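You operate a simulated robot arm through the tools that you are given. There is no shell and no other tool. Be economical: measure what you need, move in short steps, check, and stop when the job is done.

You are at the controls of a simulated two-armed robot. One attempt, no reset.

## Task
Stack the carton labelled "clips" from the inside of the lined dark blue crate on top of the carton marked "labels". Turn the red knob to off. Take the spool on the loading bed and put it away on the top of the beige cabinet. Put the spacer on the loading bed away on the shelf under the compressor. Stack the black cube from the loading bed on top of the white cube. Take the long block from the loading bed and leave it on the yellow tray there. Pick up the brown polish bar from the top of the desk with one hand, pass it to the other hand and put it in the inside of the crate of white brushes. The order is free.

Only the result counts: the job must be done as asked and must still hold three seconds after the hand-in. Knocking over, shifting, dropping, spilling or breaking anything else fails it.

## Robot
Two 6-joint arms with two-finger grippers on one trunk, on a base that drives. Base frame: it is fixed to the floor where the robot stands at the start and does not move with it; the origin is under the middle of the robot, x ahead of it, y to its left, z up. Readings come in m, degrees, newtons and seconds.
The left shoulder is at the start at [0.07, 0.176, 1.14], the right one opposite. With the tool pointing down near the work surface each hand reaches from about 0.46 to 0.78 m from the robot's upright axis, wherever it stands, measured 20 degrees to its own side. Places, roughly: carton [0.5, 0, 0.75]; cube [2.75, -0.75, 0.75]; inside of the crate of white brushes [1, -4.9, 1]; long block [2.75, -0.75, 0.75]; polish bar [1, -8.5, 0.75]; red knob [2.4, -1.7, 1.4]; shelf under the compressor (29x16 cm) [-2.2, 6.66, 0.2]; spacer [3, -0.75, 0.75]; spool [2.75, -1.25, 0.75]; top of the beige cabinet [-1.1, -1.5, 0.8]; yellow tray [2.75, -1, 0.75]. Payload 2.45 kg a hand.
The TCP of each hand is the grasp point between the finger pads, 0.026 m short of the fingertips. In the tool frame z runs along the fingers and y along their closing line. Largest opening 0.096 m; the body of the gripper starts 0.069 m behind the TCP.
Orientation is that of the tool frame in the base frame, as [roll, pitch, yaw] about the fixed x, y, z axes, in that order (R = Rz(yaw) Ry(pitch) Rx(roll)). With the fingers straight down and closing along the base's y, the tool's x points along the base's -x, its y along +y and its z along -z.

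## Interface
- The arms move only by the tool step_arm. It takes "left_series", "right_series" or both (then of equal length, played together; a hand with none holds still); each is one flat list of numbers, 7 for each row, row after row: the shift along the tool's x, y, z in m, then the turn, a rotation vector about the tool's x, y, z in degrees, then the closure, from 0 (fully open) to 1 (shut). In form: [tx, ty, tz, wx, wy, wz, fingers, tx, ty, tz, wx, wy, wz, fingers, ...]. A call has 1 to 20 rows; each row shifts and turns the commanded pose from where the row before left it, along the tool's axes as they then stand. Each row takes 0.2 s and may step no farther than 0.05 m and 8.6 degrees from the row before; otherwise, or with a gripper value out of range, the whole call is refused. Where a pose cannot be reached the arm comes as near as it can. A force on the tool above 40 N (or 10 N above the force at the start of the call, whichever is more), or a blocked arm, ends the call early, and 0.2 s more pass. Each finger halts on what it meets, pressing with about 31 N; the grip force reading is that of the motor and also rises with nothing between the fingers. The clock runs only during rows and for 0.2 s after the last one: add rows that do not move to give the fingers time. It gives the time, the measured TCP pose, the force on the tool (base axes), the opening and the grip force at its end, in the units of the frame above (readings bear some noise), with the torque about the TCP (base axes, N m) and any sound that the robot's microphone picked up.
- Cameras (640 x 400 px; columns grow to the right, rows downward): "scene" is now at [0.1273, -0.0148, 1.4412]; the picture's right is [-0.15, -0.99, 0.00], its down [-0.75, 0.12, -0.65] and it looks along [0.65, -0.10, -0.76] (base axes); focal length 289 px, centre (320, 200). "left" rides on the left gripper at [0.082, -0.003, -0.098] in its tool frame; the picture's right is [0.04, 1.00, 0.00], its down [-0.73, 0.03, -0.68] and it looks along [-0.68, 0.03, 0.73] (tool axes); focal length 256 px, centre (320, 200). "right" rides on the right gripper at [0.082, 0.003, -0.098] in its tool frame; the picture's right is [-0.04, 1.00, 0.00], its down [-0.73, -0.03, -0.68] and it looks along [-0.68, -0.03, 0.73] (tool axes); focal length 256 px, centre (320, 200). There is no depth. A picture from a camera that has moved, and an enlarged one, comes with that camera's place and axes in the base frame and with its lens.
- snapshot(camera): a new picture of that camera. It takes no simulated time.
- slide_trunk(by): slides the trunk up (or, below 0, down) by that many m; the arms and the scene camera ride with it, the base frame stays. It gives what a move gives, with no picture.
- drive_base(legs): drives the robot by 1 to 6 legs, each [ahead, left, turn to the left] in m, m and degrees, along the robot's own axes; the way and the turn of a leg run together, so that a leg with both is an arc; at most 1.5 m and 180 degrees a leg. The arms and the cameras ride along, it lands a little off, and it stops where it bumps. It gives what a move gives.
- turn_head(pan, tilt): turns the head with the scene camera to pan (to the left, within 86 degrees either way) and tilt (down, from -29 to 69), counted from straight ahead of the robot. It gives what a move gives.
- inspect(camera, box): a new picture of the part [left, top, right, bottom] of that camera's present view, enlarged. It takes no simulated time.
- job_done(): hands the job in; it is judged then, once.

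Work in short steps. Places have to be worked out from the pictures, the camera data and where the tool is seen: move nearer, look again, correct. Check each grasp and each placing, and mend what went wrong. You have 207 turns and 202 pictures in all, those below and enlarged ones among them. Open the grippers and draw the arms clear of the work before you hand the job in, unless the task says otherwise.

The tools are called after "Call:" by a JSON object that holds its "api" and its "payload". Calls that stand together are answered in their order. step_arm: Moves the arms, as the interface text tells. Its arguments: {"type":"object","properties":{"left_series":{"type":"array","items":{"type":"number"}},"right_series":{"type":"array","items":{"type":"number"}}},"required":[]} The other tools are called the same way: slide_trunk (by) slides the trunk up or down; drive_base (legs) drives the base; turn_head (pan, tilt) turns the head that bears the scene camera; snapshot (camera) takes a picture; inspect (camera, box) takes an enlarged picture of a part of a camera's view; job_done () hands the job in.

At the start:

```text
t: 0.0
left_tcp_pos: [0.599, 0.2388, 1.0908]
left_orientation: [180.0, 0.1, -180.0]
left_force: [0.1, -1.2, 0.8]
left_ft_torque: [0.0, -0.04, 0.02]
left_width: 0.0961
left_gripper_force: 0.1
right_tcp_pos: [0.5238, -0.2371, 1.0689]
right_orientation: [-180.0, 0.1, 180.0]
right_force: [-0.3, -1.1, -0.1]
right_ft_torque: [-0.03, -0.02, 0.01]
right_width: 0.0961
right_gripper_force: 0.0
trunk travel left (down, up): [-0.625, 0.215]
robot x, y, heading: [0.0006, 0.0018, -0.1]
head pan, tilt: [-8.9, 49.1]
```

scene: 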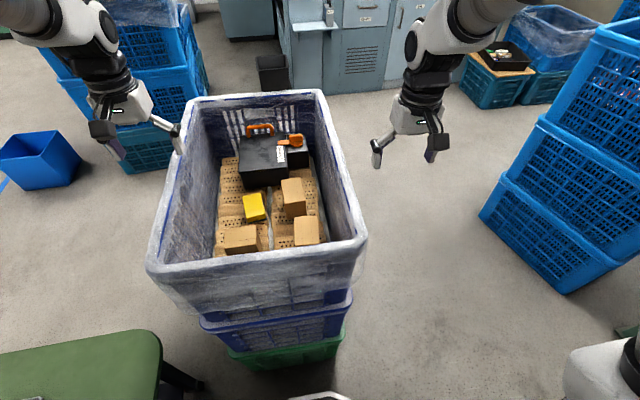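
right: 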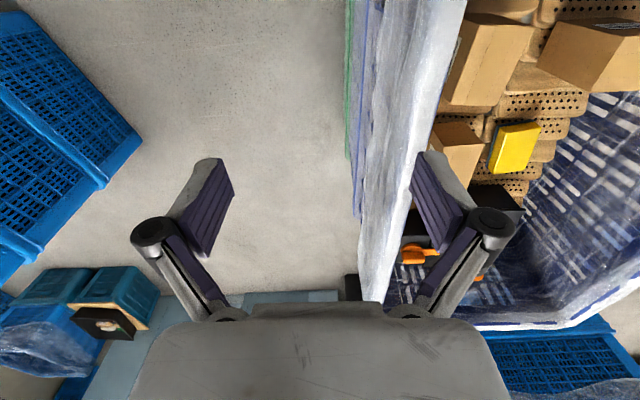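
left: 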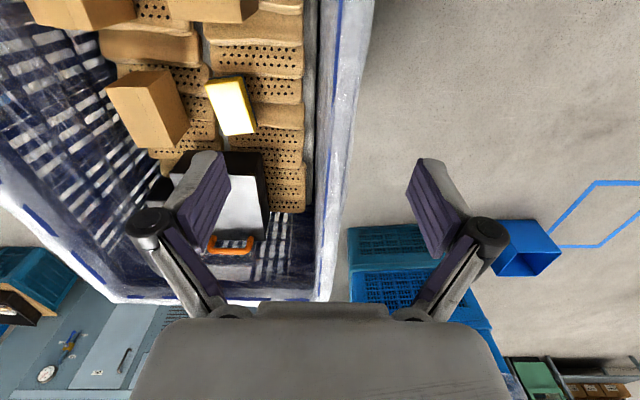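

The crate in front holds several cartons; I need to read the labels, so I enlarge the view.

Call:
{"api": "inspect", "payload": {"camera": "scene", "box": [200, 110, 340, 270]}}

Call:
{"api": "inspect", "payload": {"camera": "left", "box": [60, 0, 320, 200]}}

Call:
{"api": "inspect", "payload": {"camera": "right", "box": [400, 0, 640, 200]}}

```text
2.50 times, centred on (270, 190) of scene
camera zoom: at [0.1273, -0.0148, 1.4412], right [-0.15, -0.99, 0.0], down [-0.75, 0.12, -0.65], along [0.65, -0.1, -0.76], focal length 722 px, centre (445, 225)
```

zoom: 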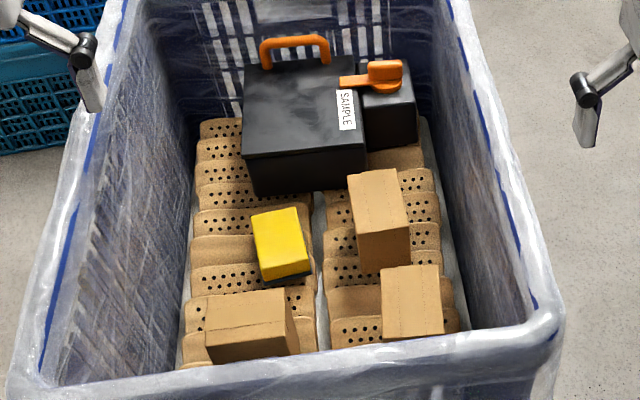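

```text
2.00 times, centred on (190, 100) of left
camera zoom: at [0.5176, 0.2359, 1.1892], right [-0.04, 1.0, 0.0], down [0.73, 0.03, 0.68], along [0.68, 0.03, -0.73], focal length 512 px, centre (580, 400)
```

zoom: 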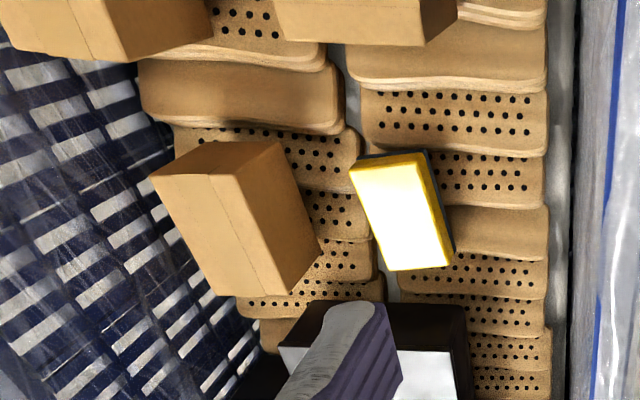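

```text
2.00 times, centred on (520, 100) of right
camera zoom: at [0.4431, -0.2338, 1.1676], right [0.04, 1.0, 0.0], down [0.73, -0.03, 0.68], along [0.68, -0.03, -0.73], focal length 512 px, centre (-80, 400)
```

zoom: 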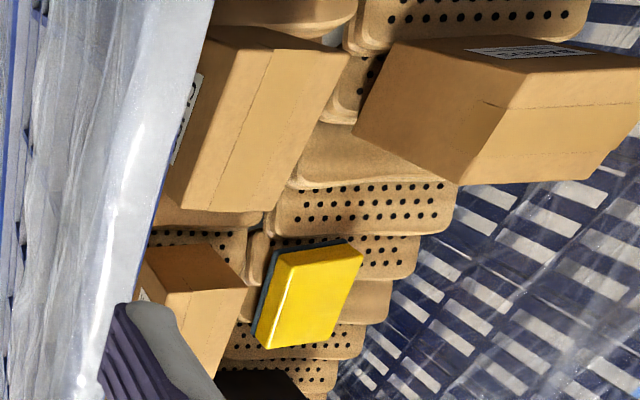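

Labels are on the side faces; I enlarge the visible ones more.

Call:
{"api": "inspect", "payload": {"camera": "right", "box": [600, 10, 640, 35]}}

Call:
{"api": "inspect", "payload": {"camera": "right", "box": [470, 30, 510, 100]}}

Call:
{"api": "turn_head", "payload": {"pan": -60, "tilt": 30}}

```text
16.00 times, centred on (620, 22) of right
camera zoom: at [0.4431, -0.2338, 1.1676], right [0.04, 1.0, 0.0], down [0.73, -0.03, 0.68], along [0.68, -0.03, -0.73], focal length 4096 px, centre (-4480, 3040)
```

zoom: 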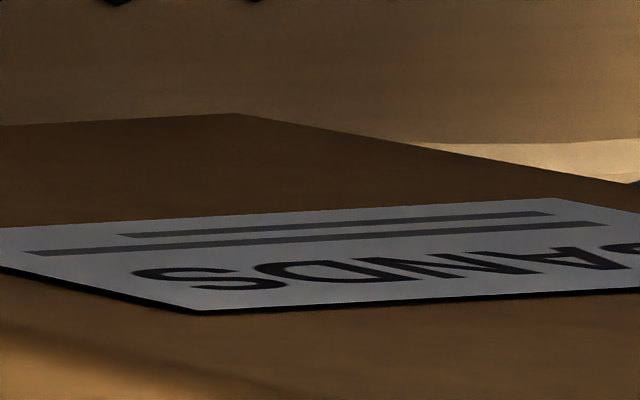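

```text
5.71 times, centred on (490, 65) of right
camera zoom: at [0.4431, -0.2338, 1.1676], right [0.04, 1.0, 0.0], down [0.73, -0.03, 0.68], along [0.68, -0.03, -0.73], focal length 1463 px, centre (-651, 971)
```

zoom: 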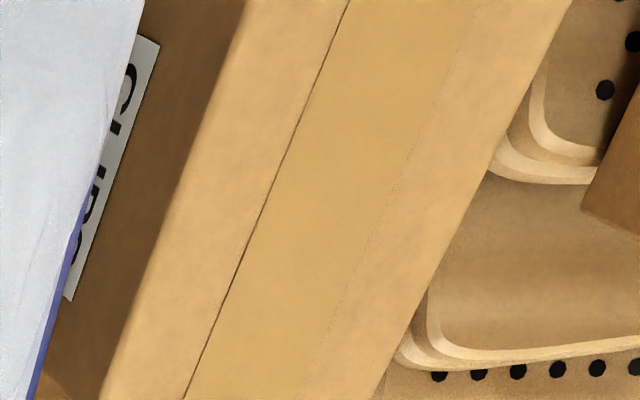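

```text
t: 1.2
left_tcp_pos: [0.5985, 0.2402, 1.0893]
left_orientation: [180.0, 0.1, 180.0]
left_force: [0.1, 1.0, 0.0]
left_ft_torque: [0.0, 0.02, -0.03]
left_width: 0.096
left_gripper_force: 0.0
right_tcp_pos: [0.5246, -0.238, 1.0697]
right_orientation: [180.0, 0.0, 180.0]
right_force: [1.0, -0.4, -0.4]
right_ft_torque: [0.03, 0.0, 0.0]
right_width: 0.0959
right_gripper_force: 0.1
trunk travel left (down, up): [-0.625, 0.215]
robot x, y, heading: [-0.0003, -0.0014, -0.3]
head pan, tilt: [-60.0, 30.0]
```

The near-left carton reads "..ANDS", the near-right "CLIPS". I check the third, and look around with the head.

Call:
{"api": "inspect", "payload": {"camera": "right", "box": [440, 110, 500, 190]}}

Call:
{"api": "snapshot", "payload": {"camera": "scene"}}

```text
5.00 times, centred on (470, 150) of right
camera zoom: at [0.4431, -0.2338, 1.1676], right [0.04, 1.0, 0.0], down [0.73, -0.03, 0.68], along [0.68, -0.03, -0.73], focal length 1280 px, centre (-430, 450)
```

zoom: 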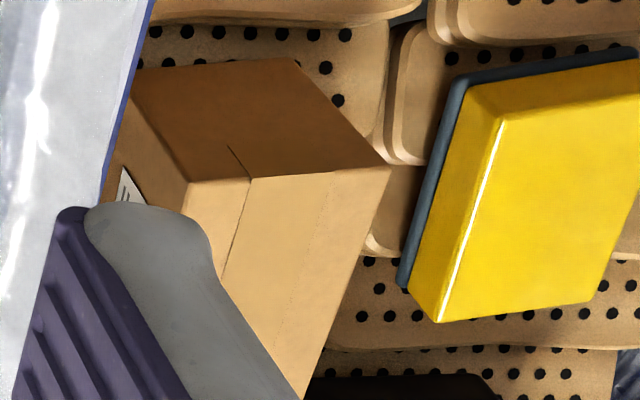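

```text
192 pictures are left
camera scene: at [0.0958, -0.0811, 1.4695], right [-0.87, -0.5, 0.0], down [-0.25, 0.43, -0.87], along [0.43, -0.75, -0.5], focal length 289 px, centre (320, 200)
```

scene: 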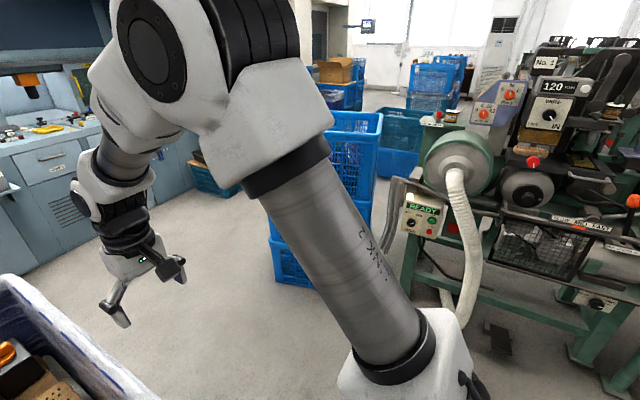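

Rim is at z≈0.93, so the right hand (fingertips 1.04) can move over the crate. I estimate CLIPS' top centre at (0.54,-0.045,0.85); I move the right hand above it and look.

Call:
{"api": "step_arm", "payload": {"right_series": [-0.004, 0.048, 0, 0, 0, 0, 0, -0.004, 0.048, 0, 0, 0, 0, 0, -0.004, 0.048, 0, 0, 0, 0, 0, -0.004, 0.048, 0, 0, 0, 0, 0]}}

Call:
{"api": "snapshot", "payload": {"camera": "right"}}

```text
t: 2.4
left_tcp_pos: [0.5996, 0.2396, 1.0903]
left_orientation: [180.0, 0.1, 180.0]
left_force: [-0.8, 0.1, -0.6]
left_ft_torque: [0.03, 0.01, -0.05]
left_width: 0.0962
left_gripper_force: 0.1
right_tcp_pos: [0.5696, -0.1004, 1.1001]
right_orientation: [175.4, 1.2, 177.2]
right_force: [-0.2, -0.1, -0.9]
right_ft_torque: [0.02, -0.02, 0.01]
right_width: 0.0962
right_gripper_force: 0.0
right hand out of reach, approached as far as the arm can: row 3, 4
trunk travel left (down, up): [-0.625, 0.215]
robot x, y, heading: [0.0004, 0.0002, 0.0]
head pan, tilt: [-60.0, 30.0]
stopped in row 4 (right hand): the arm was blocked; the commanded pose is now the measured one
```

```text
191 pictures are left
camera right: at [0.4871, -0.1011, 1.1959], right [0.09, 0.99, 0.08], down [0.72, -0.12, 0.69], along [0.69, 0.0, -0.72], focal length 256 px, centre (320, 200)
```

right: 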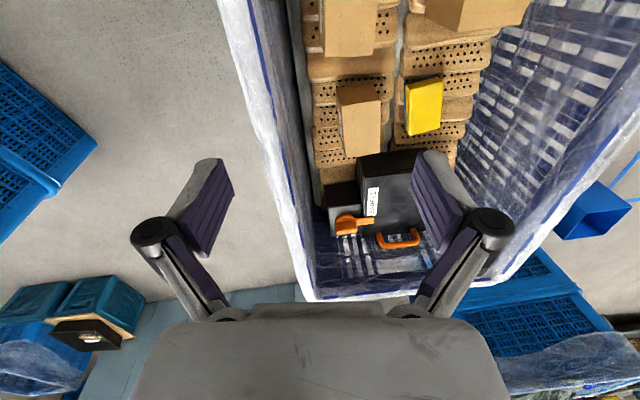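

The right hand can't reach so far inward from here. Turning the base left about 16° puts the cartons in the right hand's sector; hands ride high above the rim.

Call:
{"api": "drive_base", "payload": {"legs": [[0, 0, 16]]}}

Call:
{"api": "turn_head", "payload": {"pan": -16, "tilt": 58}}

Call:
{"api": "snapshot", "payload": {"camera": "right"}}

Call:
{"api": "snapshot", "payload": {"camera": "scene"}}

```text
t: 3.7
left_tcp_pos: [0.5101, 0.3939, 1.0916]
left_orientation: [180.0, 0.1, -164.1]
left_force: [-0.1, -0.1, 0.0]
left_ft_torque: [-0.01, 0.01, 0.0]
left_width: 0.0958
left_gripper_force: 0.2
right_tcp_pos: [0.5779, 0.0587, 1.0989]
right_orientation: [175.3, 1.0, -166.8]
right_force: [-0.2, 1.8, 0.0]
right_ft_torque: [-0.02, -0.01, 0.04]
right_width: 0.0961
right_gripper_force: 0.2
trunk travel left (down, up): [-0.625, 0.215]
robot x, y, heading: [-0.0003, -0.0023, 15.7]
head pan, tilt: [-60.0, 30.0]
```

```text
t: 4.8
left_tcp_pos: [0.5111, 0.3938, 1.0908]
left_orientation: [-180.0, 0.0, -164.1]
left_force: [-1.0, 0.5, 0.0]
left_ft_torque: [0.0, 0.01, -0.02]
left_width: 0.0959
left_gripper_force: 0.0
right_tcp_pos: [0.5764, 0.0582, 1.0988]
right_orientation: [175.4, 1.2, -167.0]
right_force: [1.1, -0.8, -0.1]
right_ft_torque: [-0.03, -0.02, 0.0]
right_width: 0.0958
right_gripper_force: 0.1
trunk travel left (down, up): [-0.625, 0.215]
robot x, y, heading: [-0.0008, 0.0017, 16.0]
head pan, tilt: [-16.0, 58.0]
```

```text
190 pictures are left
camera right: at [0.4968, 0.0355, 1.1954], right [-0.19, 0.98, 0.08], down [0.72, 0.08, 0.69], along [0.67, 0.19, -0.72], focal length 256 px, centre (320, 200)
```

right: 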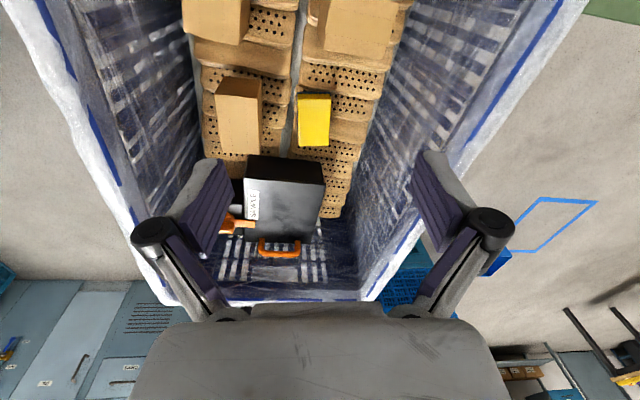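

```text
189 pictures are left
camera scene: at [0.1174, 0.0106, 1.4298], right [0.0, -1.0, 0.0], down [-0.85, 0.0, -0.53], along [0.53, 0.0, -0.85], focal length 289 px, centre (320, 200)
```

scene: 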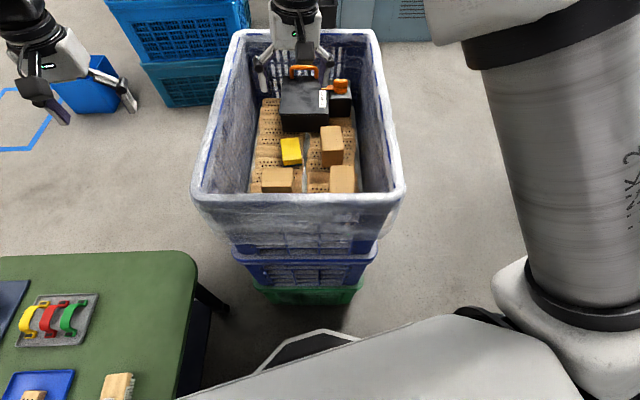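

Now I level and square the right hand and shift it over CLIPS at about (0.54,-0.045).

Call:
{"api": "step_arm", "payload": {"right_series": [0, 0, 0, 2.3, 0.6, 6.5, 0, 0, 0, 0, 2.3, 0.6, 6.5, 0, 0.012, -0.035, 0, 0, 0, 0, 0, 0.012, -0.035, 0, 0, 0, 0, 0, 0.012, -0.035, 0, 0, 0, 0, 0, 0, 0, 0.03, 0, 0, 0, 0]}}

Call:
{"api": "snapshot", "payload": {"camera": "right"}}

```text
t: 6.2
left_tcp_pos: [0.5121, 0.395, 1.0897]
left_orientation: [180.0, 0.0, -164.2]
left_force: [0.0, 0.2, -0.1]
left_ft_torque: [-0.02, 0.02, 0.0]
left_width: 0.096
left_gripper_force: 0.1
right_tcp_pos: [0.5435, -0.0465, 1.0688]
right_orientation: [-179.9, -0.8, -179.8]
right_force: [0.3, -0.1, 0.6]
right_ft_torque: [-0.01, 0.02, 0.01]
right_width: 0.0959
right_gripper_force: 0.1
trunk travel left (down, up): [-0.625, 0.215]
robot x, y, heading: [0.0016, 0.0014, 16.0]
head pan, tilt: [-16.0, 58.0]
```

```text
188 pictures are left
camera right: at [0.4627, -0.0423, 1.1675], right [0.04, 1.0, 0.0], down [0.74, -0.02, 0.67], along [0.67, -0.03, -0.74], focal length 256 px, centre (320, 200)
```

right: 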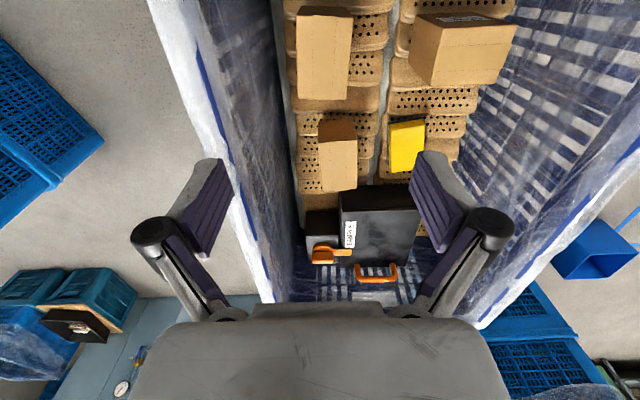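

CLIPS top ≈(0.537,-0.043,0.86), ~5.6×8.5 cm; LABELS top ≈(0.688,-0.024,0.84). I enlarge to measure the exact edges and yaw before grasping.

Call:
{"api": "inspect", "payload": {"camera": "right", "box": [260, 0, 420, 100]}}

Call:
{"api": "inspect", "payload": {"camera": "right", "box": [260, 100, 420, 200]}}

Call:
{"api": "inspect", "payload": {"camera": "scene", "box": [240, 110, 400, 210]}}

```text
4.00 times, centred on (340, 50) of right
camera zoom: at [0.4627, -0.0423, 1.1675], right [0.04, 1.0, 0.0], down [0.74, -0.02, 0.67], along [0.67, -0.03, -0.74], focal length 1024 px, centre (240, 800)
```

zoom: 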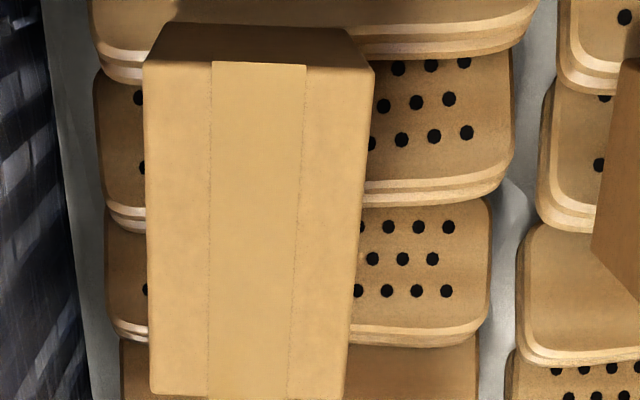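

```text
4.00 times, centred on (340, 150) of right
camera zoom: at [0.4627, -0.0423, 1.1675], right [0.04, 1.0, 0.0], down [0.74, -0.02, 0.67], along [0.67, -0.03, -0.74], focal length 1024 px, centre (240, 400)
```

zoom: 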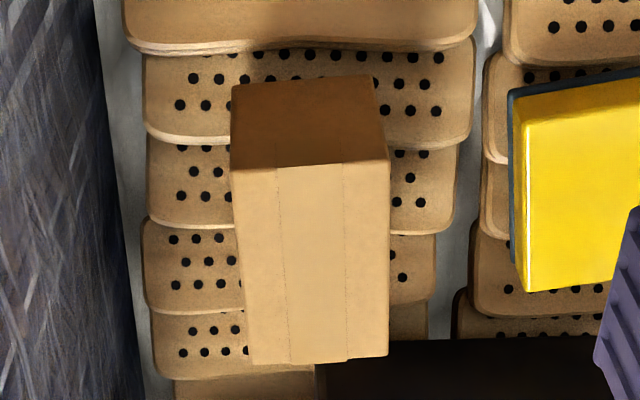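

```text
4.00 times, centred on (320, 160) of scene
camera zoom: at [0.119, 0.0121, 1.4296], right [0.0, -1.0, 0.0], down [-0.85, 0.0, -0.53], along [0.53, 0.0, -0.85], focal length 1155 px, centre (320, 360)
```

zoom: 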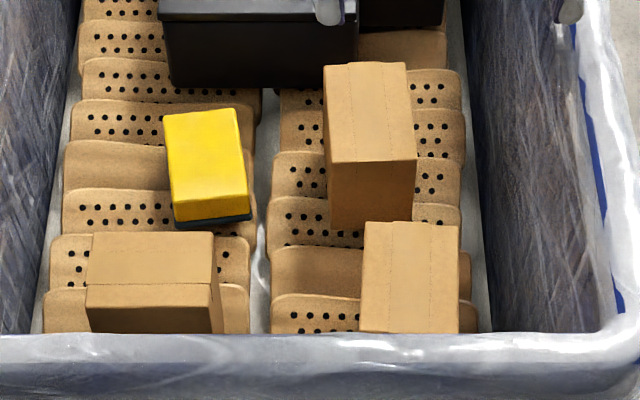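

CLIPS: centre (0.538,-0.044), yaw −4°, 5.7 cm wide; LABELS: centre (0.693,-0.024), yaw +3°. I tilt the hand 15° (camera side clear of the front wall), turn it to yaw −4°, part-close and descend most of the way.

Call:
{"api": "step_arm", "payload": {"right_series": [0, 0, 0, 0, 0, 4, 0.1, 0, 0, 0, 0, 7.5, 0, 0.2, 0, 0, 0, 0, 7.5, 0, 0.2, -0.009, 0.002, 0.034, 0, 0, 0, 0.2, -0.009, 0, 0.034, 0, 0, 0, 0.2, -0.009, 0, 0.034, 0, 0, 0, 0.2, -0.009, 0, 0.034, 0, 0, 0, 0.2]}}

Call:
{"api": "snapshot", "payload": {"camera": "right"}}

Call:
{"api": "inspect", "payload": {"camera": "scene", "box": [200, 60, 420, 220]}}

```text
t: 7.8
left_tcp_pos: [0.5114, 0.3936, 1.0901]
left_orientation: [-180.0, 0.0, -164.0]
left_force: [0.7, 0.0, -0.3]
left_ft_torque: [0.01, -0.02, -0.01]
left_width: 0.096
left_gripper_force: 0.0
right_tcp_pos: [0.5392, -0.0445, 0.9276]
right_orientation: [-179.9, -15.8, 176.2]
right_force: [1.1, 1.0, -0.4]
right_ft_torque: [-0.03, -0.01, 0.02]
right_width: 0.0768
right_gripper_force: 0.0
trunk travel left (down, up): [-0.625, 0.215]
robot x, y, heading: [0.0004, -0.002, 16.0]
head pan, tilt: [-16.0, 58.0]
```

```text
184 pictures are left
camera right: at [0.4871, -0.038, 1.043], right [0.1, 0.99, -0.01], down [0.89, -0.09, 0.46], along [0.45, -0.06, -0.89], focal length 256 px, centre (320, 200)
```

right: 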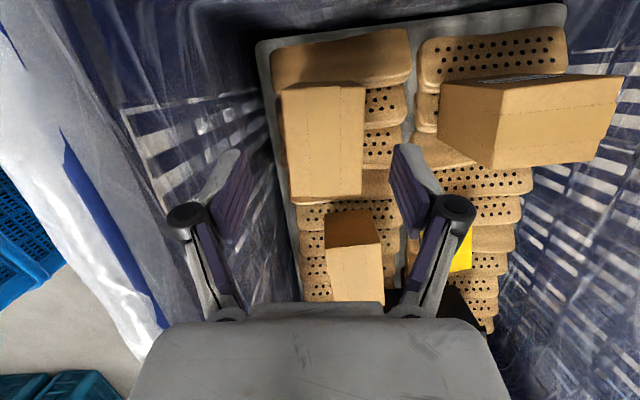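

```text
2.50 times, centred on (310, 140) of scene
camera zoom: at [0.1189, 0.0109, 1.4297], right [0.0, -1.0, 0.0], down [-0.85, 0.0, -0.53], along [0.53, 0.0, -0.85], focal length 722 px, centre (345, 350)
```

zoom: 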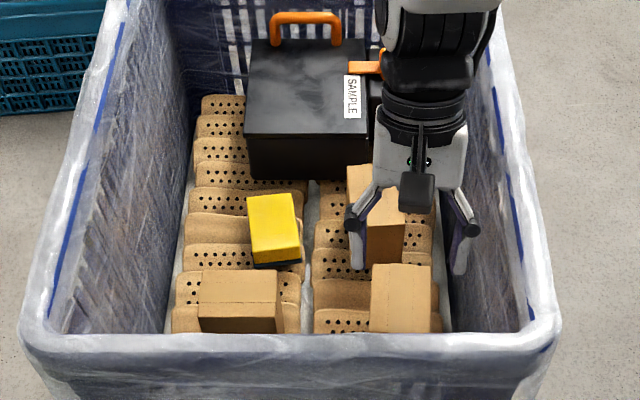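

Carton is centred between the fingers. I descend to TCP z≈0.842 and close.

Call:
{"api": "step_arm", "payload": {"right_series": [-0.0105, 0, 0.041, 0, 0, 0, 0.2, -0.0105, 0, 0.041, 0, 0, 0, 0.2, 0, 0, 0, 0, 0, 0, 0.2, 0, 0, 0, 0, 0, 0, 0.6, 0, 0, 0, 0, 0, 0, 0.6, 0, 0, 0, 0, 0, 0, 0.6]}}

Call:
{"api": "snapshot", "payload": {"camera": "right"}}

```text
t: 9.2
left_tcp_pos: [0.5108, 0.3942, 1.0906]
left_orientation: [179.9, 0.1, -164.1]
left_force: [0.1, -0.4, 0.1]
left_ft_torque: [-0.01, -0.02, 0.01]
left_width: 0.096
left_gripper_force: 0.1
right_tcp_pos: [0.5354, -0.0473, 0.8436]
right_orientation: [-179.9, -15.6, 176.2]
right_force: [-1.0, -0.5, 4.0]
right_ft_torque: [0.03, -0.11, 0.02]
right_width: 0.0594
right_gripper_force: 30.6
trunk travel left (down, up): [-0.625, 0.215]
robot x, y, heading: [-0.0015, 0.0005, 15.9]
head pan, tilt: [-16.0, 58.0]
```

```text
182 pictures are left
camera right: at [0.4832, -0.0407, 0.9595], right [0.1, 0.99, -0.01], down [0.89, -0.09, 0.46], along [0.45, -0.06, -0.89], focal length 256 px, centre (320, 200)
```

right: 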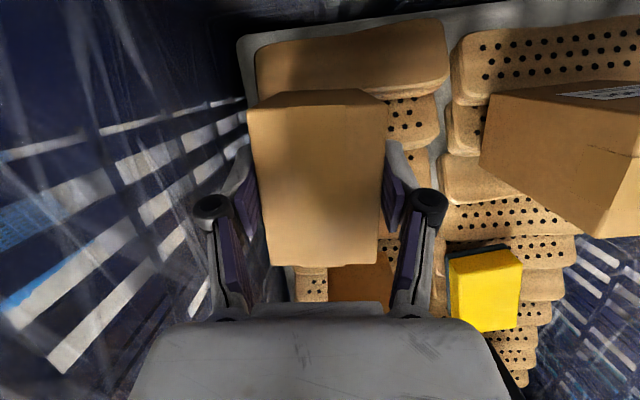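

Gripped at 5.9 cm width. I lift 12 cm and check.

Call:
{"api": "step_arm", "payload": {"right_series": [0.0054, 0, -0.019, 0, 0, 0, 0.6, 0.0108, 0, -0.0385, 0, 0, 0, 0.6, 0.0108, 0, -0.0385, 0, 0, 0, 0.6, 0.0108, 0, -0.0385, 0, 0, 0, 0.6]}}

Call:
{"api": "snapshot", "payload": {"camera": "scene"}}

Call:
{"api": "snapshot", "payload": {"camera": "right"}}

```text
t: 10.2
left_tcp_pos: [0.5101, 0.3933, 1.0909]
left_orientation: [180.0, 0.2, -164.1]
left_force: [-0.2, -0.3, 0.1]
left_ft_torque: [0.05, -0.02, 0.03]
left_width: 0.096
left_gripper_force: 0.1
right_tcp_pos: [0.5359, -0.0466, 0.9853]
right_orientation: [-179.8, -15.7, 176.2]
right_force: [0.0, 1.5, -1.0]
right_ft_torque: [-0.01, -0.02, 0.01]
right_width: 0.0595
right_gripper_force: 30.8
trunk travel left (down, up): [-0.625, 0.215]
robot x, y, heading: [-0.0009, -0.001, 15.7]
head pan, tilt: [-16.0, 58.0]
```

```text
181 pictures are left
camera scene: at [0.1161, 0.0106, 1.4298], right [0.0, -1.0, 0.0], down [-0.85, 0.0, -0.53], along [0.53, 0.0, -0.85], focal length 289 px, centre (320, 200)
```

scene: 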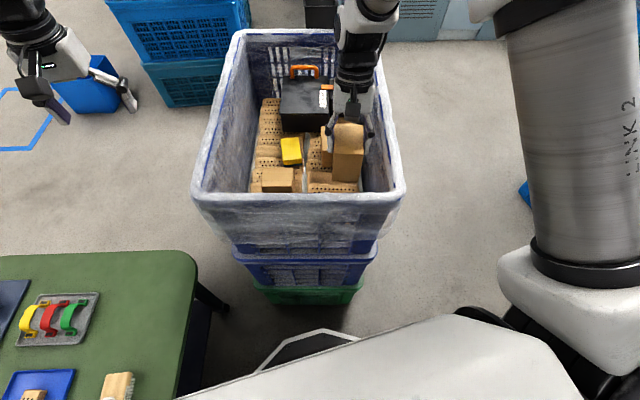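

```text
180 pictures are left
camera right: at [0.4837, -0.0397, 1.102], right [0.1, 0.99, -0.01], down [0.89, -0.09, 0.46], along [0.45, -0.06, -0.89], focal length 256 px, centre (320, 200)
```

right: 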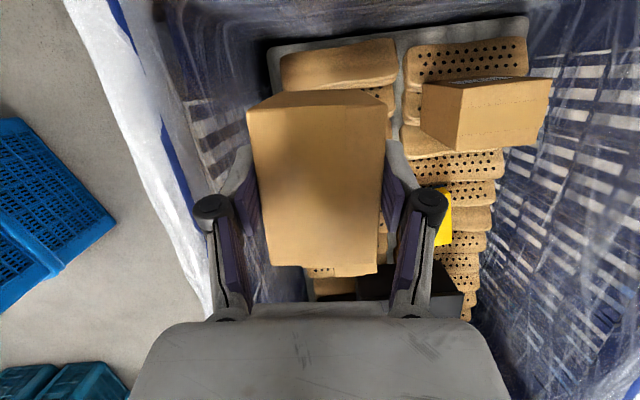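

Carton held; it hangs ≈0.10 below the TCP (height ≈11 cm). I yaw +7° and move above LABELS at the same height.

Call:
{"api": "step_arm", "payload": {"right_series": [0, 0, 0, 0.95, 0, -3.4, 0.6, 0, 0, 0, 0.95, 0, -3.4, 0.6, -0.0373, 0.0035, -0.0105, 0, 0, 0, 0.6, -0.0373, 0.0035, -0.0105, 0, 0, 0, 0.6, -0.0373, 0.0035, -0.0105, 0, 0, 0, 0.6, -0.0373, 0.0035, -0.0105, 0, 0, 0, 0.6]}}

Call:
{"api": "inspect", "payload": {"camera": "scene", "box": [240, 60, 400, 200]}}

Call:
{"api": "snapshot", "payload": {"camera": "right"}}

```text
t: 11.6
left_tcp_pos: [0.5142, 0.3928, 1.0889]
left_orientation: [179.9, 0.0, -164.1]
left_force: [1.1, -0.1, -0.3]
left_ft_torque: [0.01, 0.06, 0.03]
left_width: 0.0959
left_gripper_force: 0.0
right_tcp_pos: [0.6932, -0.0208, 0.9829]
right_orientation: [-179.9, -15.8, -176.9]
right_force: [0.0, 0.3, -3.0]
right_ft_torque: [-0.02, 0.05, 0.03]
right_width: 0.0594
right_gripper_force: 30.8
trunk travel left (down, up): [-0.625, 0.215]
robot x, y, heading: [0.0034, -0.0004, 15.7]
head pan, tilt: [-16.0, 58.0]
```

```text
2.86 times, centred on (320, 130) of scene
camera zoom: at [0.1208, 0.0107, 1.4295], right [0.0, -1.0, 0.0], down [-0.85, 0.0, -0.53], along [0.53, 0.0, -0.85], focal length 825 px, centre (320, 400)
```

zoom: 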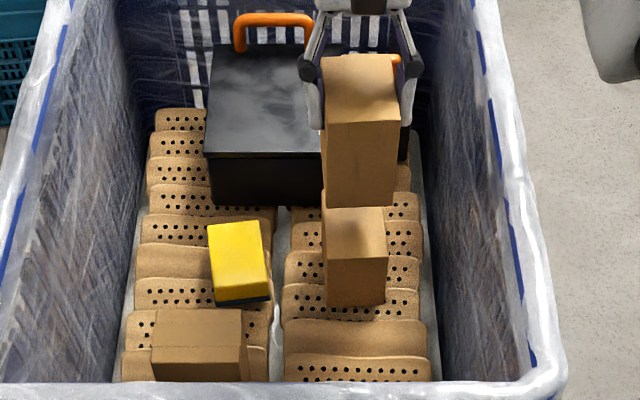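

```text
178 pictures are left
camera right: at [0.6412, -0.0201, 1.0981], right [-0.02, 1.0, -0.01], down [0.89, 0.02, 0.45], along [0.45, 0.0, -0.89], focal length 256 px, centre (320, 200)
```

right: 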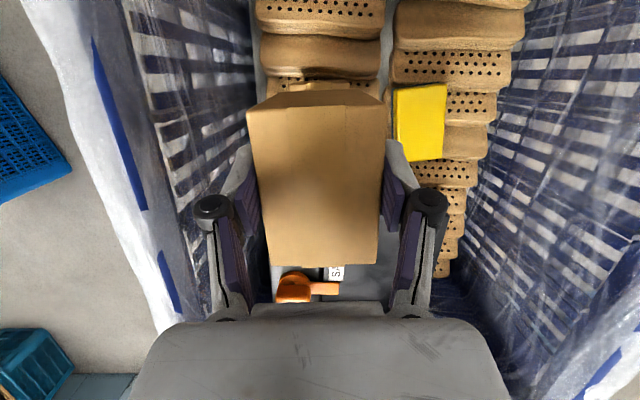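

Alignment looks good (within a few mm). I lower 4 cm and check.

Call:
{"api": "step_arm", "payload": {"right_series": [-0.0045, -0.002, 0.0195, 0, 0, 0, 0.6, -0.0055, 0, 0.0195, 0, 0, 0, 0.6, 0, 0, 0, 0, 0, 0, 0.6]}}

Call:
{"api": "inspect", "payload": {"camera": "scene", "box": [280, 90, 360, 170]}}

```text
t: 12.4
left_tcp_pos: [0.5102, 0.3944, 1.091]
left_orientation: [-180.0, 0.2, -164.1]
left_force: [0.3, 0.4, -1.1]
left_ft_torque: [-0.03, -0.05, 0.01]
left_width: 0.0963
left_gripper_force: 0.1
right_tcp_pos: [0.6884, -0.0214, 0.9445]
right_orientation: [-179.9, -15.8, -176.8]
right_force: [0.6, -0.5, -1.8]
right_ft_torque: [-0.01, -0.03, 0.0]
right_width: 0.0596
right_gripper_force: 31.4
trunk travel left (down, up): [-0.625, 0.215]
robot x, y, heading: [0.0023, -0.0006, 16.2]
head pan, tilt: [-16.0, 58.0]
```

```text
5.00 times, centred on (320, 130) of scene
camera zoom: at [0.1167, 0.0106, 1.4299], right [0.0, -1.0, 0.0], down [-0.85, 0.0, -0.53], along [0.53, 0.0, -0.85], focal length 1444 px, centre (320, 550)
```

zoom: 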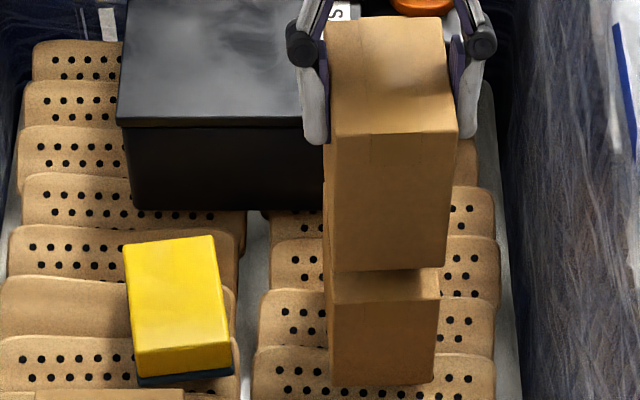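

Gap about 1.5–2 cm. I lower slowly in 4 mm rows.

Call:
{"api": "step_arm", "payload": {"right_series": [-0.0022, 0, 0.0077, 0, 0, 0, 0.6, -0.0011, 0, 0.0038, 0, 0, 0, 0.6, -0.0011, 0, 0.0038, 0, 0, 0, 0.6, 0, 0, 0, 0, 0, 0, 0.6]}}

Call:
{"api": "inspect", "payload": {"camera": "scene", "box": [280, 90, 360, 170]}}

```text
t: 13.4
left_tcp_pos: [0.5103, 0.3934, 1.0899]
left_orientation: [179.9, 0.1, -164.2]
left_force: [0.3, 1.5, -0.7]
left_ft_torque: [0.0, 0.0, 0.03]
left_width: 0.096
left_gripper_force: 0.1
right_tcp_pos: [0.6893, -0.0229, 0.9286]
right_orientation: [-179.9, -15.7, -176.8]
right_force: [-0.2, 0.1, -2.1]
right_ft_torque: [0.01, 0.02, -0.01]
right_width: 0.0595
right_gripper_force: 30.9
trunk travel left (down, up): [-0.625, 0.215]
robot x, y, heading: [-0.0014, -0.0023, 16.2]
head pan, tilt: [-16.0, 58.0]
```

```text
5.00 times, centred on (320, 130) of scene
camera zoom: at [0.1178, 0.0106, 1.4298], right [0.0, -1.0, 0.0], down [-0.85, 0.0, -0.53], along [0.53, 0.0, -0.85], focal length 1444 px, centre (320, 550)
```

zoom: 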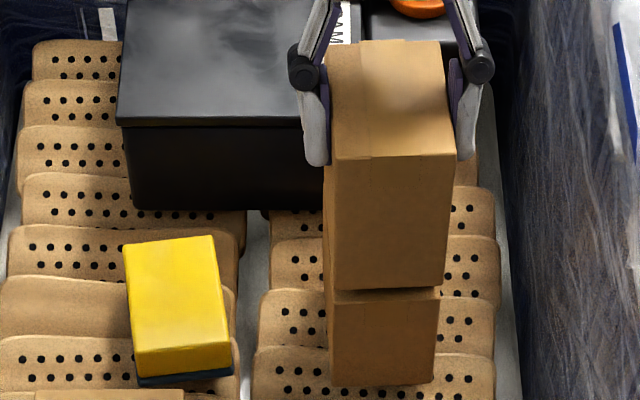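

Still no contact; small gap. Lower further 3 mm at a time.

Call:
{"api": "step_arm", "payload": {"right_series": [-0.0011, 0, 0.0038, 0, 0, 0, 0.6, -0.0005, 0, 0.0019, 0, 0, 0, 0.6, 0, 0, 0, 0, 0, 0, 0.6]}}

Call:
{"api": "inspect", "payload": {"camera": "scene", "box": [280, 90, 360, 170]}}

```text
t: 14.2
left_tcp_pos: [0.5119, 0.3935, 1.0912]
left_orientation: [-179.9, 0.1, -164.1]
left_force: [-0.4, 0.9, -0.4]
left_ft_torque: [-0.02, 0.0, -0.02]
left_width: 0.096
left_gripper_force: 0.0
right_tcp_pos: [0.691, -0.0223, 0.9214]
right_orientation: [-179.9, -15.8, -176.9]
right_force: [-0.2, 0.2, -1.9]
right_ft_torque: [-0.02, 0.01, -0.04]
right_width: 0.0597
right_gripper_force: 30.6
trunk travel left (down, up): [-0.625, 0.215]
robot x, y, heading: [-0.0023, -0.0006, 15.8]
head pan, tilt: [-16.0, 58.0]
```

```text
5.00 times, centred on (320, 130) of scene
camera zoom: at [0.1178, 0.0106, 1.4298], right [0.0, -1.0, 0.0], down [-0.85, 0.0, -0.53], along [0.53, 0.0, -0.85], focal length 1444 px, centre (320, 550)
```

zoom: 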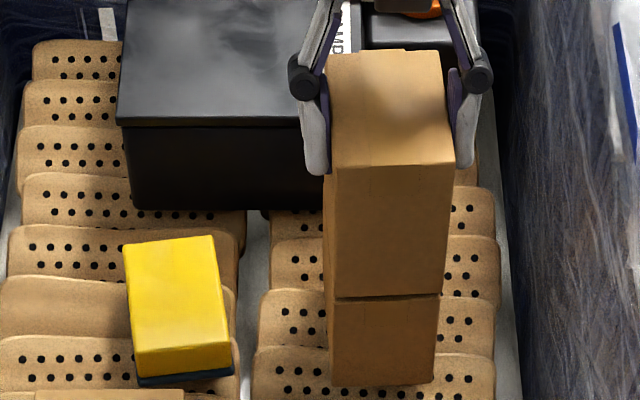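

Nearly touching (a thin strip left, ~3 mm). Lower 2+2 mm more.

Call:
{"api": "step_arm", "payload": {"right_series": [-0.0005, 0, 0.0019, 0, 0, 0, 0.6, -0.0005, 0, 0.0019, 0, 0, 0, 0.6, 0, 0, 0, 0, 0, 0, 0.6]}}

Call:
{"api": "inspect", "payload": {"camera": "scene", "box": [280, 90, 360, 170]}}

```text
t: 15.0
left_tcp_pos: [0.5112, 0.3956, 1.0904]
left_orientation: [-179.9, 0.2, -164.1]
left_force: [0.1, 0.8, -0.7]
left_ft_torque: [-0.01, 0.01, -0.02]
left_width: 0.0961
left_gripper_force: 0.0
right_tcp_pos: [0.6901, -0.0238, 0.9185]
right_orientation: [-179.9, -15.7, -176.8]
right_force: [-0.7, -0.8, -2.3]
right_ft_torque: [-0.02, 0.05, 0.0]
right_width: 0.0595
right_gripper_force: 30.9
trunk travel left (down, up): [-0.625, 0.215]
robot x, y, heading: [-0.0016, -0.0032, 16.0]
head pan, tilt: [-16.0, 58.0]
```

```text
5.00 times, centred on (320, 130) of scene
camera zoom: at [0.1178, 0.0106, 1.4298], right [0.0, -1.0, 0.0], down [-0.85, 0.0, -0.53], along [0.53, 0.0, -0.85], focal length 1444 px, centre (320, 550)
```

zoom: 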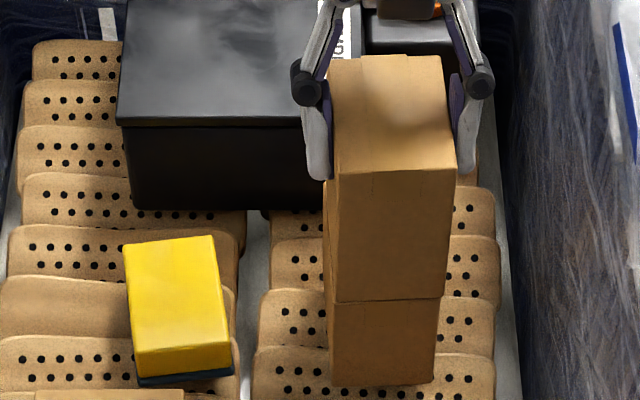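

Readings still show no contact; continue in small steps.

Call:
{"api": "step_arm", "payload": {"right_series": [-0.0005, 0, 0.0019, 0, 0, 0, 0.6, -0.0005, 0, 0.0015, 0, 0, 0, 0.6, 0, 0, 0, 0, 0, 0, 0.6]}}

Call:
{"api": "inspect", "payload": {"camera": "scene", "box": [280, 90, 360, 170]}}

```text
t: 15.8
left_tcp_pos: [0.5091, 0.392, 1.0913]
left_orientation: [-180.0, 0.2, -164.1]
left_force: [0.2, 0.1, -0.4]
left_ft_torque: [-0.02, 0.0, 0.0]
left_width: 0.0957
left_gripper_force: 0.1
right_tcp_pos: [0.6893, -0.0234, 0.916]
right_orientation: [180.0, -15.4, -176.8]
right_force: [6.6, 0.2, 24.2]
right_ft_torque: [-0.03, -0.07, 0.01]
right_width: 0.0604
right_gripper_force: 31.2
trunk travel left (down, up): [-0.625, 0.215]
robot x, y, heading: [-0.0018, -0.003, 15.9]
head pan, tilt: [-16.0, 58.0]
```

```text
5.00 times, centred on (320, 130) of scene
camera zoom: at [0.1149, 0.0106, 1.4303], right [0.0, -1.0, 0.0], down [-0.85, 0.0, -0.53], along [0.53, 0.0, -0.85], focal length 1444 px, centre (320, 550)
```

zoom: 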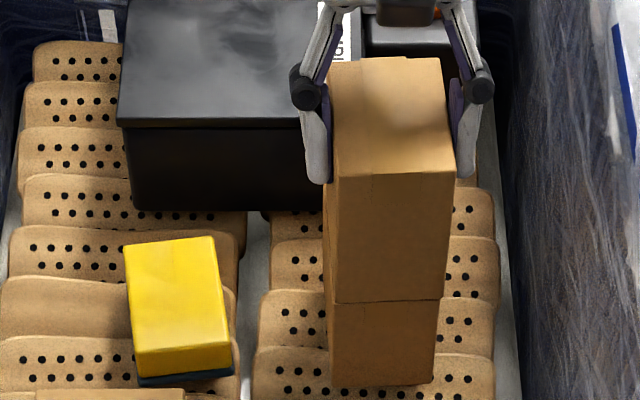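

Contact (24 N). I back off 1 mm, open a little and rise vertically.

Call:
{"api": "step_arm", "payload": {"right_series": [0.0004, 0, -0.0012, 0, 0, 0, 0.6, 0, 0, 0, 0, 0, 0, 0.35, 0, 0, 0, 0, 0, 0, 0.2, 0, 0, 0, 0, 0, 0, 0.15, 0.0055, 0, -0.0195, 0, 0, 0, 0.15, 0.0105, 0, -0.038, 0, 0, 0, 0.15, 0.0105, 0, -0.038, 0, 0, 0, 0.15, 0.0105, 0, -0.038, 0, 0, 0, 0.1]}}

Call:
{"api": "snapshot", "payload": {"camera": "right"}}

Call:
{"api": "inspect", "payload": {"camera": "scene", "box": [260, 80, 380, 180]}}

```text
t: 17.6
left_tcp_pos: [0.5098, 0.3931, 1.0912]
left_orientation: [180.0, 0.2, -164.1]
left_force: [-0.7, -0.4, 0.3]
left_ft_torque: [0.03, -0.01, -0.01]
left_width: 0.0959
left_gripper_force: 0.2
right_tcp_pos: [0.689, -0.0236, 1.0573]
right_orientation: [180.0, -15.6, -176.8]
right_force: [-0.6, 0.6, -0.5]
right_ft_torque: [0.03, -0.01, -0.01]
right_width: 0.0865
right_gripper_force: 0.0
trunk travel left (down, up): [-0.625, 0.215]
robot x, y, heading: [0.0009, 0.0032, 15.9]
head pan, tilt: [-16.0, 58.0]
```

```text
172 pictures are left
camera right: at [0.6367, -0.0227, 1.1742], right [-0.02, 1.0, -0.01], down [0.89, 0.02, 0.46], along [0.46, 0.0, -0.89], focal length 256 px, centre (320, 200)
```

right: 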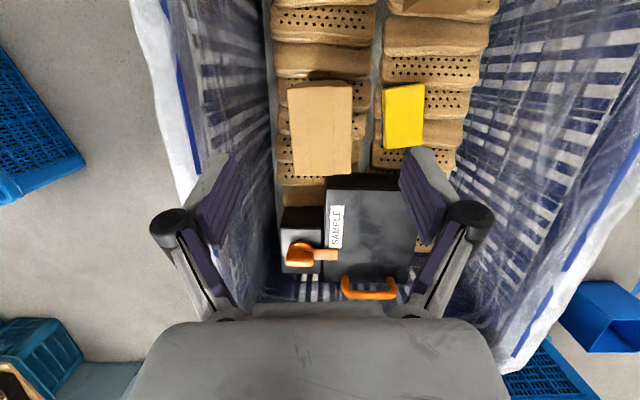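

```text
4.00 times, centred on (320, 130) of scene
camera zoom: at [0.1162, 0.0104, 1.4299], right [0.0, -1.0, 0.0], down [-0.85, 0.0, -0.53], along [0.53, 0.0, -0.85], focal length 1155 px, centre (320, 480)
```

zoom: 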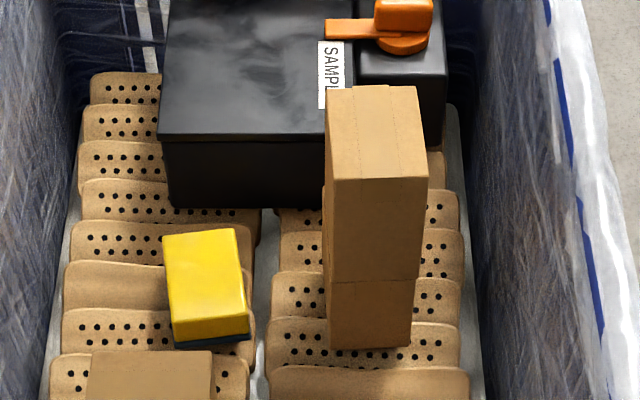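

CLIPS stands squarely on the third carton. I level the right hand, then back off a bit and look around toward the right; first check the label on the lower carton.

Call:
{"api": "step_arm", "payload": {"right_series": [0, 0, -0.03, 0, -8, 0, 0, 0, 0, -0.03, 0, -7.7, 0, 0]}}

Call:
{"api": "drive_base", "payload": {"legs": [[-0.45, 0, 0], [0, 0, -45]]}}

Call:
{"api": "turn_head", "payload": {"pan": 0, "tilt": 25}}

Call:
{"api": "snapshot", "payload": {"camera": "scene"}}

Call:
{"api": "snapshot", "payload": {"camera": "left"}}

```text
t: 18.2
left_tcp_pos: [0.5092, 0.3941, 1.0906]
left_orientation: [-180.0, 0.2, -164.1]
left_force: [-0.1, 0.0, 0.9]
left_ft_torque: [0.0, 0.01, -0.03]
left_width: 0.0958
left_gripper_force: 0.0
right_tcp_pos: [0.6982, -0.0234, 1.1147]
right_orientation: [-180.0, 0.1, -176.8]
right_force: [-0.8, 0.8, 0.0]
right_ft_torque: [-0.02, -0.01, -0.01]
right_width: 0.0961
right_gripper_force: 0.1
trunk travel left (down, up): [-0.625, 0.215]
robot x, y, heading: [-0.0011, 0.0008, 15.5]
head pan, tilt: [-16.0, 58.0]
```

```text
t: 23.1
left_tcp_pos: [0.1866, -0.23, 1.0899]
left_orientation: [179.9, 0.1, 148.8]
left_force: [-0.4, -0.4, 0.6]
left_ft_torque: [0.03, -0.02, 0.02]
left_width: 0.096
left_gripper_force: 0.0
right_tcp_pos: [0.0101, -0.6541, 1.1139]
right_orientation: [-179.9, 0.1, 136.1]
right_force: [0.4, 0.2, -1.0]
right_ft_torque: [-0.05, -0.01, -0.04]
right_width: 0.0961
right_gripper_force: 0.1
trunk travel left (down, up): [-0.625, 0.215]
robot x, y, heading: [-0.4512, -0.1249, -31.2]
head pan, tilt: [-16.0, 58.0]
```

```text
t: 24.1
left_tcp_pos: [0.1858, -0.2309, 1.0909]
left_orientation: [-179.9, 0.2, 148.9]
left_force: [0.5, 1.0, 0.0]
left_ft_torque: [-0.05, -0.06, 0.01]
left_width: 0.096
left_gripper_force: 0.0
right_tcp_pos: [0.0115, -0.6544, 1.1145]
right_orientation: [-179.9, 0.1, 136.1]
right_force: [0.3, 1.0, 0.6]
right_ft_torque: [0.03, 0.01, 0.02]
right_width: 0.0959
right_gripper_force: 0.1
trunk travel left (down, up): [-0.625, 0.215]
robot x, y, heading: [-0.4458, -0.1258, -31.0]
head pan, tilt: [0.0, 25.0]
```

```text
170 pictures are left
camera scene: at [-0.3282, -0.2024, 1.4774], right [-0.52, -0.86, 0.0], down [-0.36, 0.22, -0.91], along [0.77, -0.47, -0.42], focal length 289 px, centre (320, 200)
```

scene: 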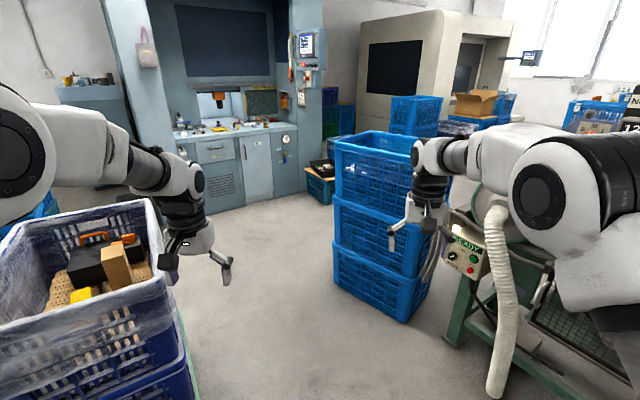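

```text
169 pictures are left
camera left: at [0.1147, -0.1917, 1.1892], right [0.48, 0.88, 0.0], down [0.64, -0.35, 0.68], along [0.6, -0.33, -0.73], focal length 256 px, centre (320, 200)
```

left: 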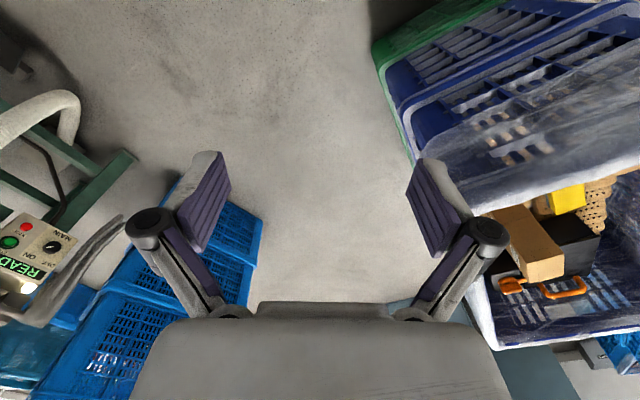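

The bench/bed of the blue machine is the loading bed, knob panel right of it. I drive through the gap between the crate stacks (mid y≈-0.65) to x≈1.6 and look.

Call:
{"api": "drive_base", "payload": {"legs": [[1.0, 0, 0], [0, 0, 31], [1.2, 0, 0]]}}

Call:
{"api": "snapshot", "payload": {"camera": "scene"}}

```text
t: 36.4
left_tcp_pos: [2.1686, -0.4181, 1.0904]
left_orientation: [-179.9, 0.1, 179.4]
left_force: [-0.4, 0.0, 0.4]
left_ft_torque: [-0.03, 0.01, -0.04]
left_width: 0.096
left_gripper_force: 0.0
right_tcp_pos: [2.2342, -0.8725, 1.1137]
right_orientation: [-179.9, 0.0, 166.8]
right_force: [-1.0, -0.3, 0.1]
right_ft_torque: [0.04, 0.0, 0.0]
right_width: 0.0959
right_gripper_force: 0.1
trunk travel left (down, up): [-0.625, 0.215]
robot x, y, heading: [1.5658, -0.6487, -0.8]
head pan, tilt: [0.0, 25.0]
```

```text
168 pictures are left
camera scene: at [1.7109, -0.6562, 1.4775], right [-0.01, -1.0, 0.0], down [-0.42, 0.0, -0.91], along [0.91, -0.01, -0.42], focal length 289 px, centre (320, 200)
```

scene: 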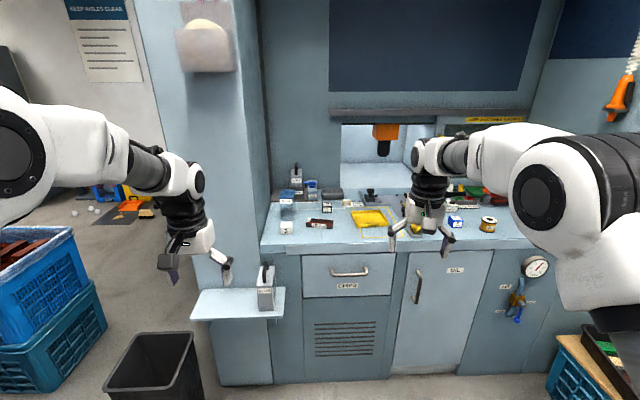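

I can see the bed with objects; enlarge it.

Call:
{"api": "inspect", "payload": {"camera": "scene", "box": [250, 150, 390, 260]}}

Call:
{"api": "inspect", "payload": {"camera": "scene", "box": [380, 150, 540, 260]}}

Call:
{"api": "snapshot", "payload": {"camera": "right"}}

Call:
{"api": "snapshot", "payload": {"camera": "left"}}

```text
3.64 times, centred on (320, 205) of scene
camera zoom: at [1.7109, -0.6562, 1.4775], right [-0.01, -1.0, 0.0], down [-0.42, 0.0, -0.91], along [0.91, -0.01, -0.42], focal length 1050 px, centre (320, 182)
```

zoom: 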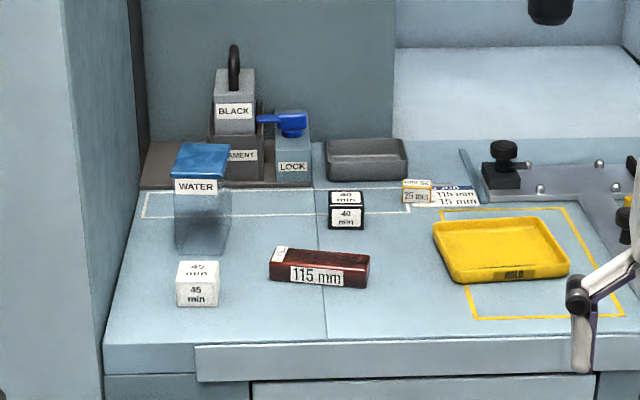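

```text
3.64 times, centred on (460, 205) of scene
camera zoom: at [1.7109, -0.6562, 1.4775], right [-0.01, -1.0, 0.0], down [-0.42, 0.0, -0.91], along [0.91, -0.01, -0.42], focal length 1050 px, centre (-189, 182)
```

zoom: 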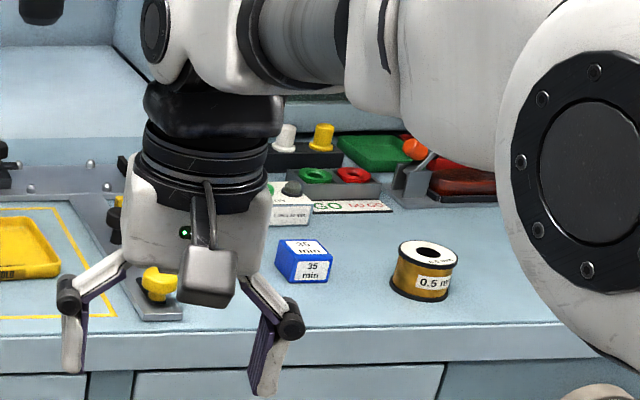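

```text
165 pictures are left
camera right: at [2.1553, -0.8503, 1.2114], right [0.27, 0.96, 0.0], down [0.71, -0.2, 0.68], along [0.65, -0.18, -0.73], focal length 256 px, centre (320, 200)
```

right: 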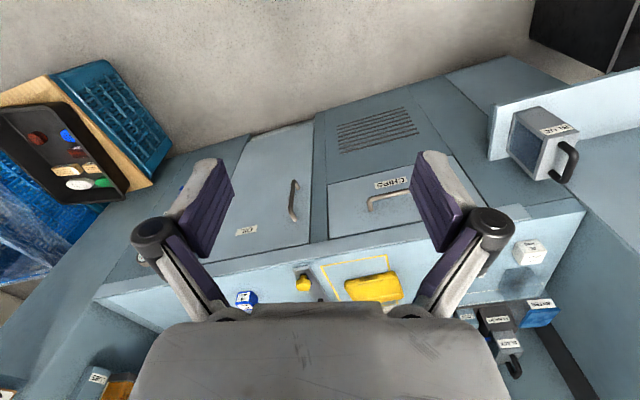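

```text
164 pictures are left
camera left: at [2.0884, -0.4216, 1.1893], right [-0.03, 1.0, 0.0], down [0.73, 0.02, 0.68], along [0.68, 0.02, -0.73], focal length 256 px, centre (320, 200)
```

left: 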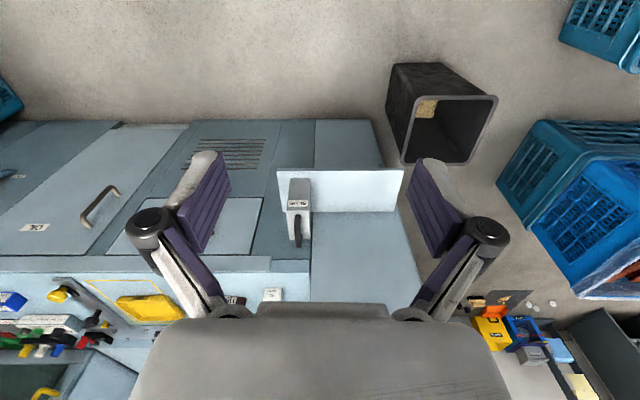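

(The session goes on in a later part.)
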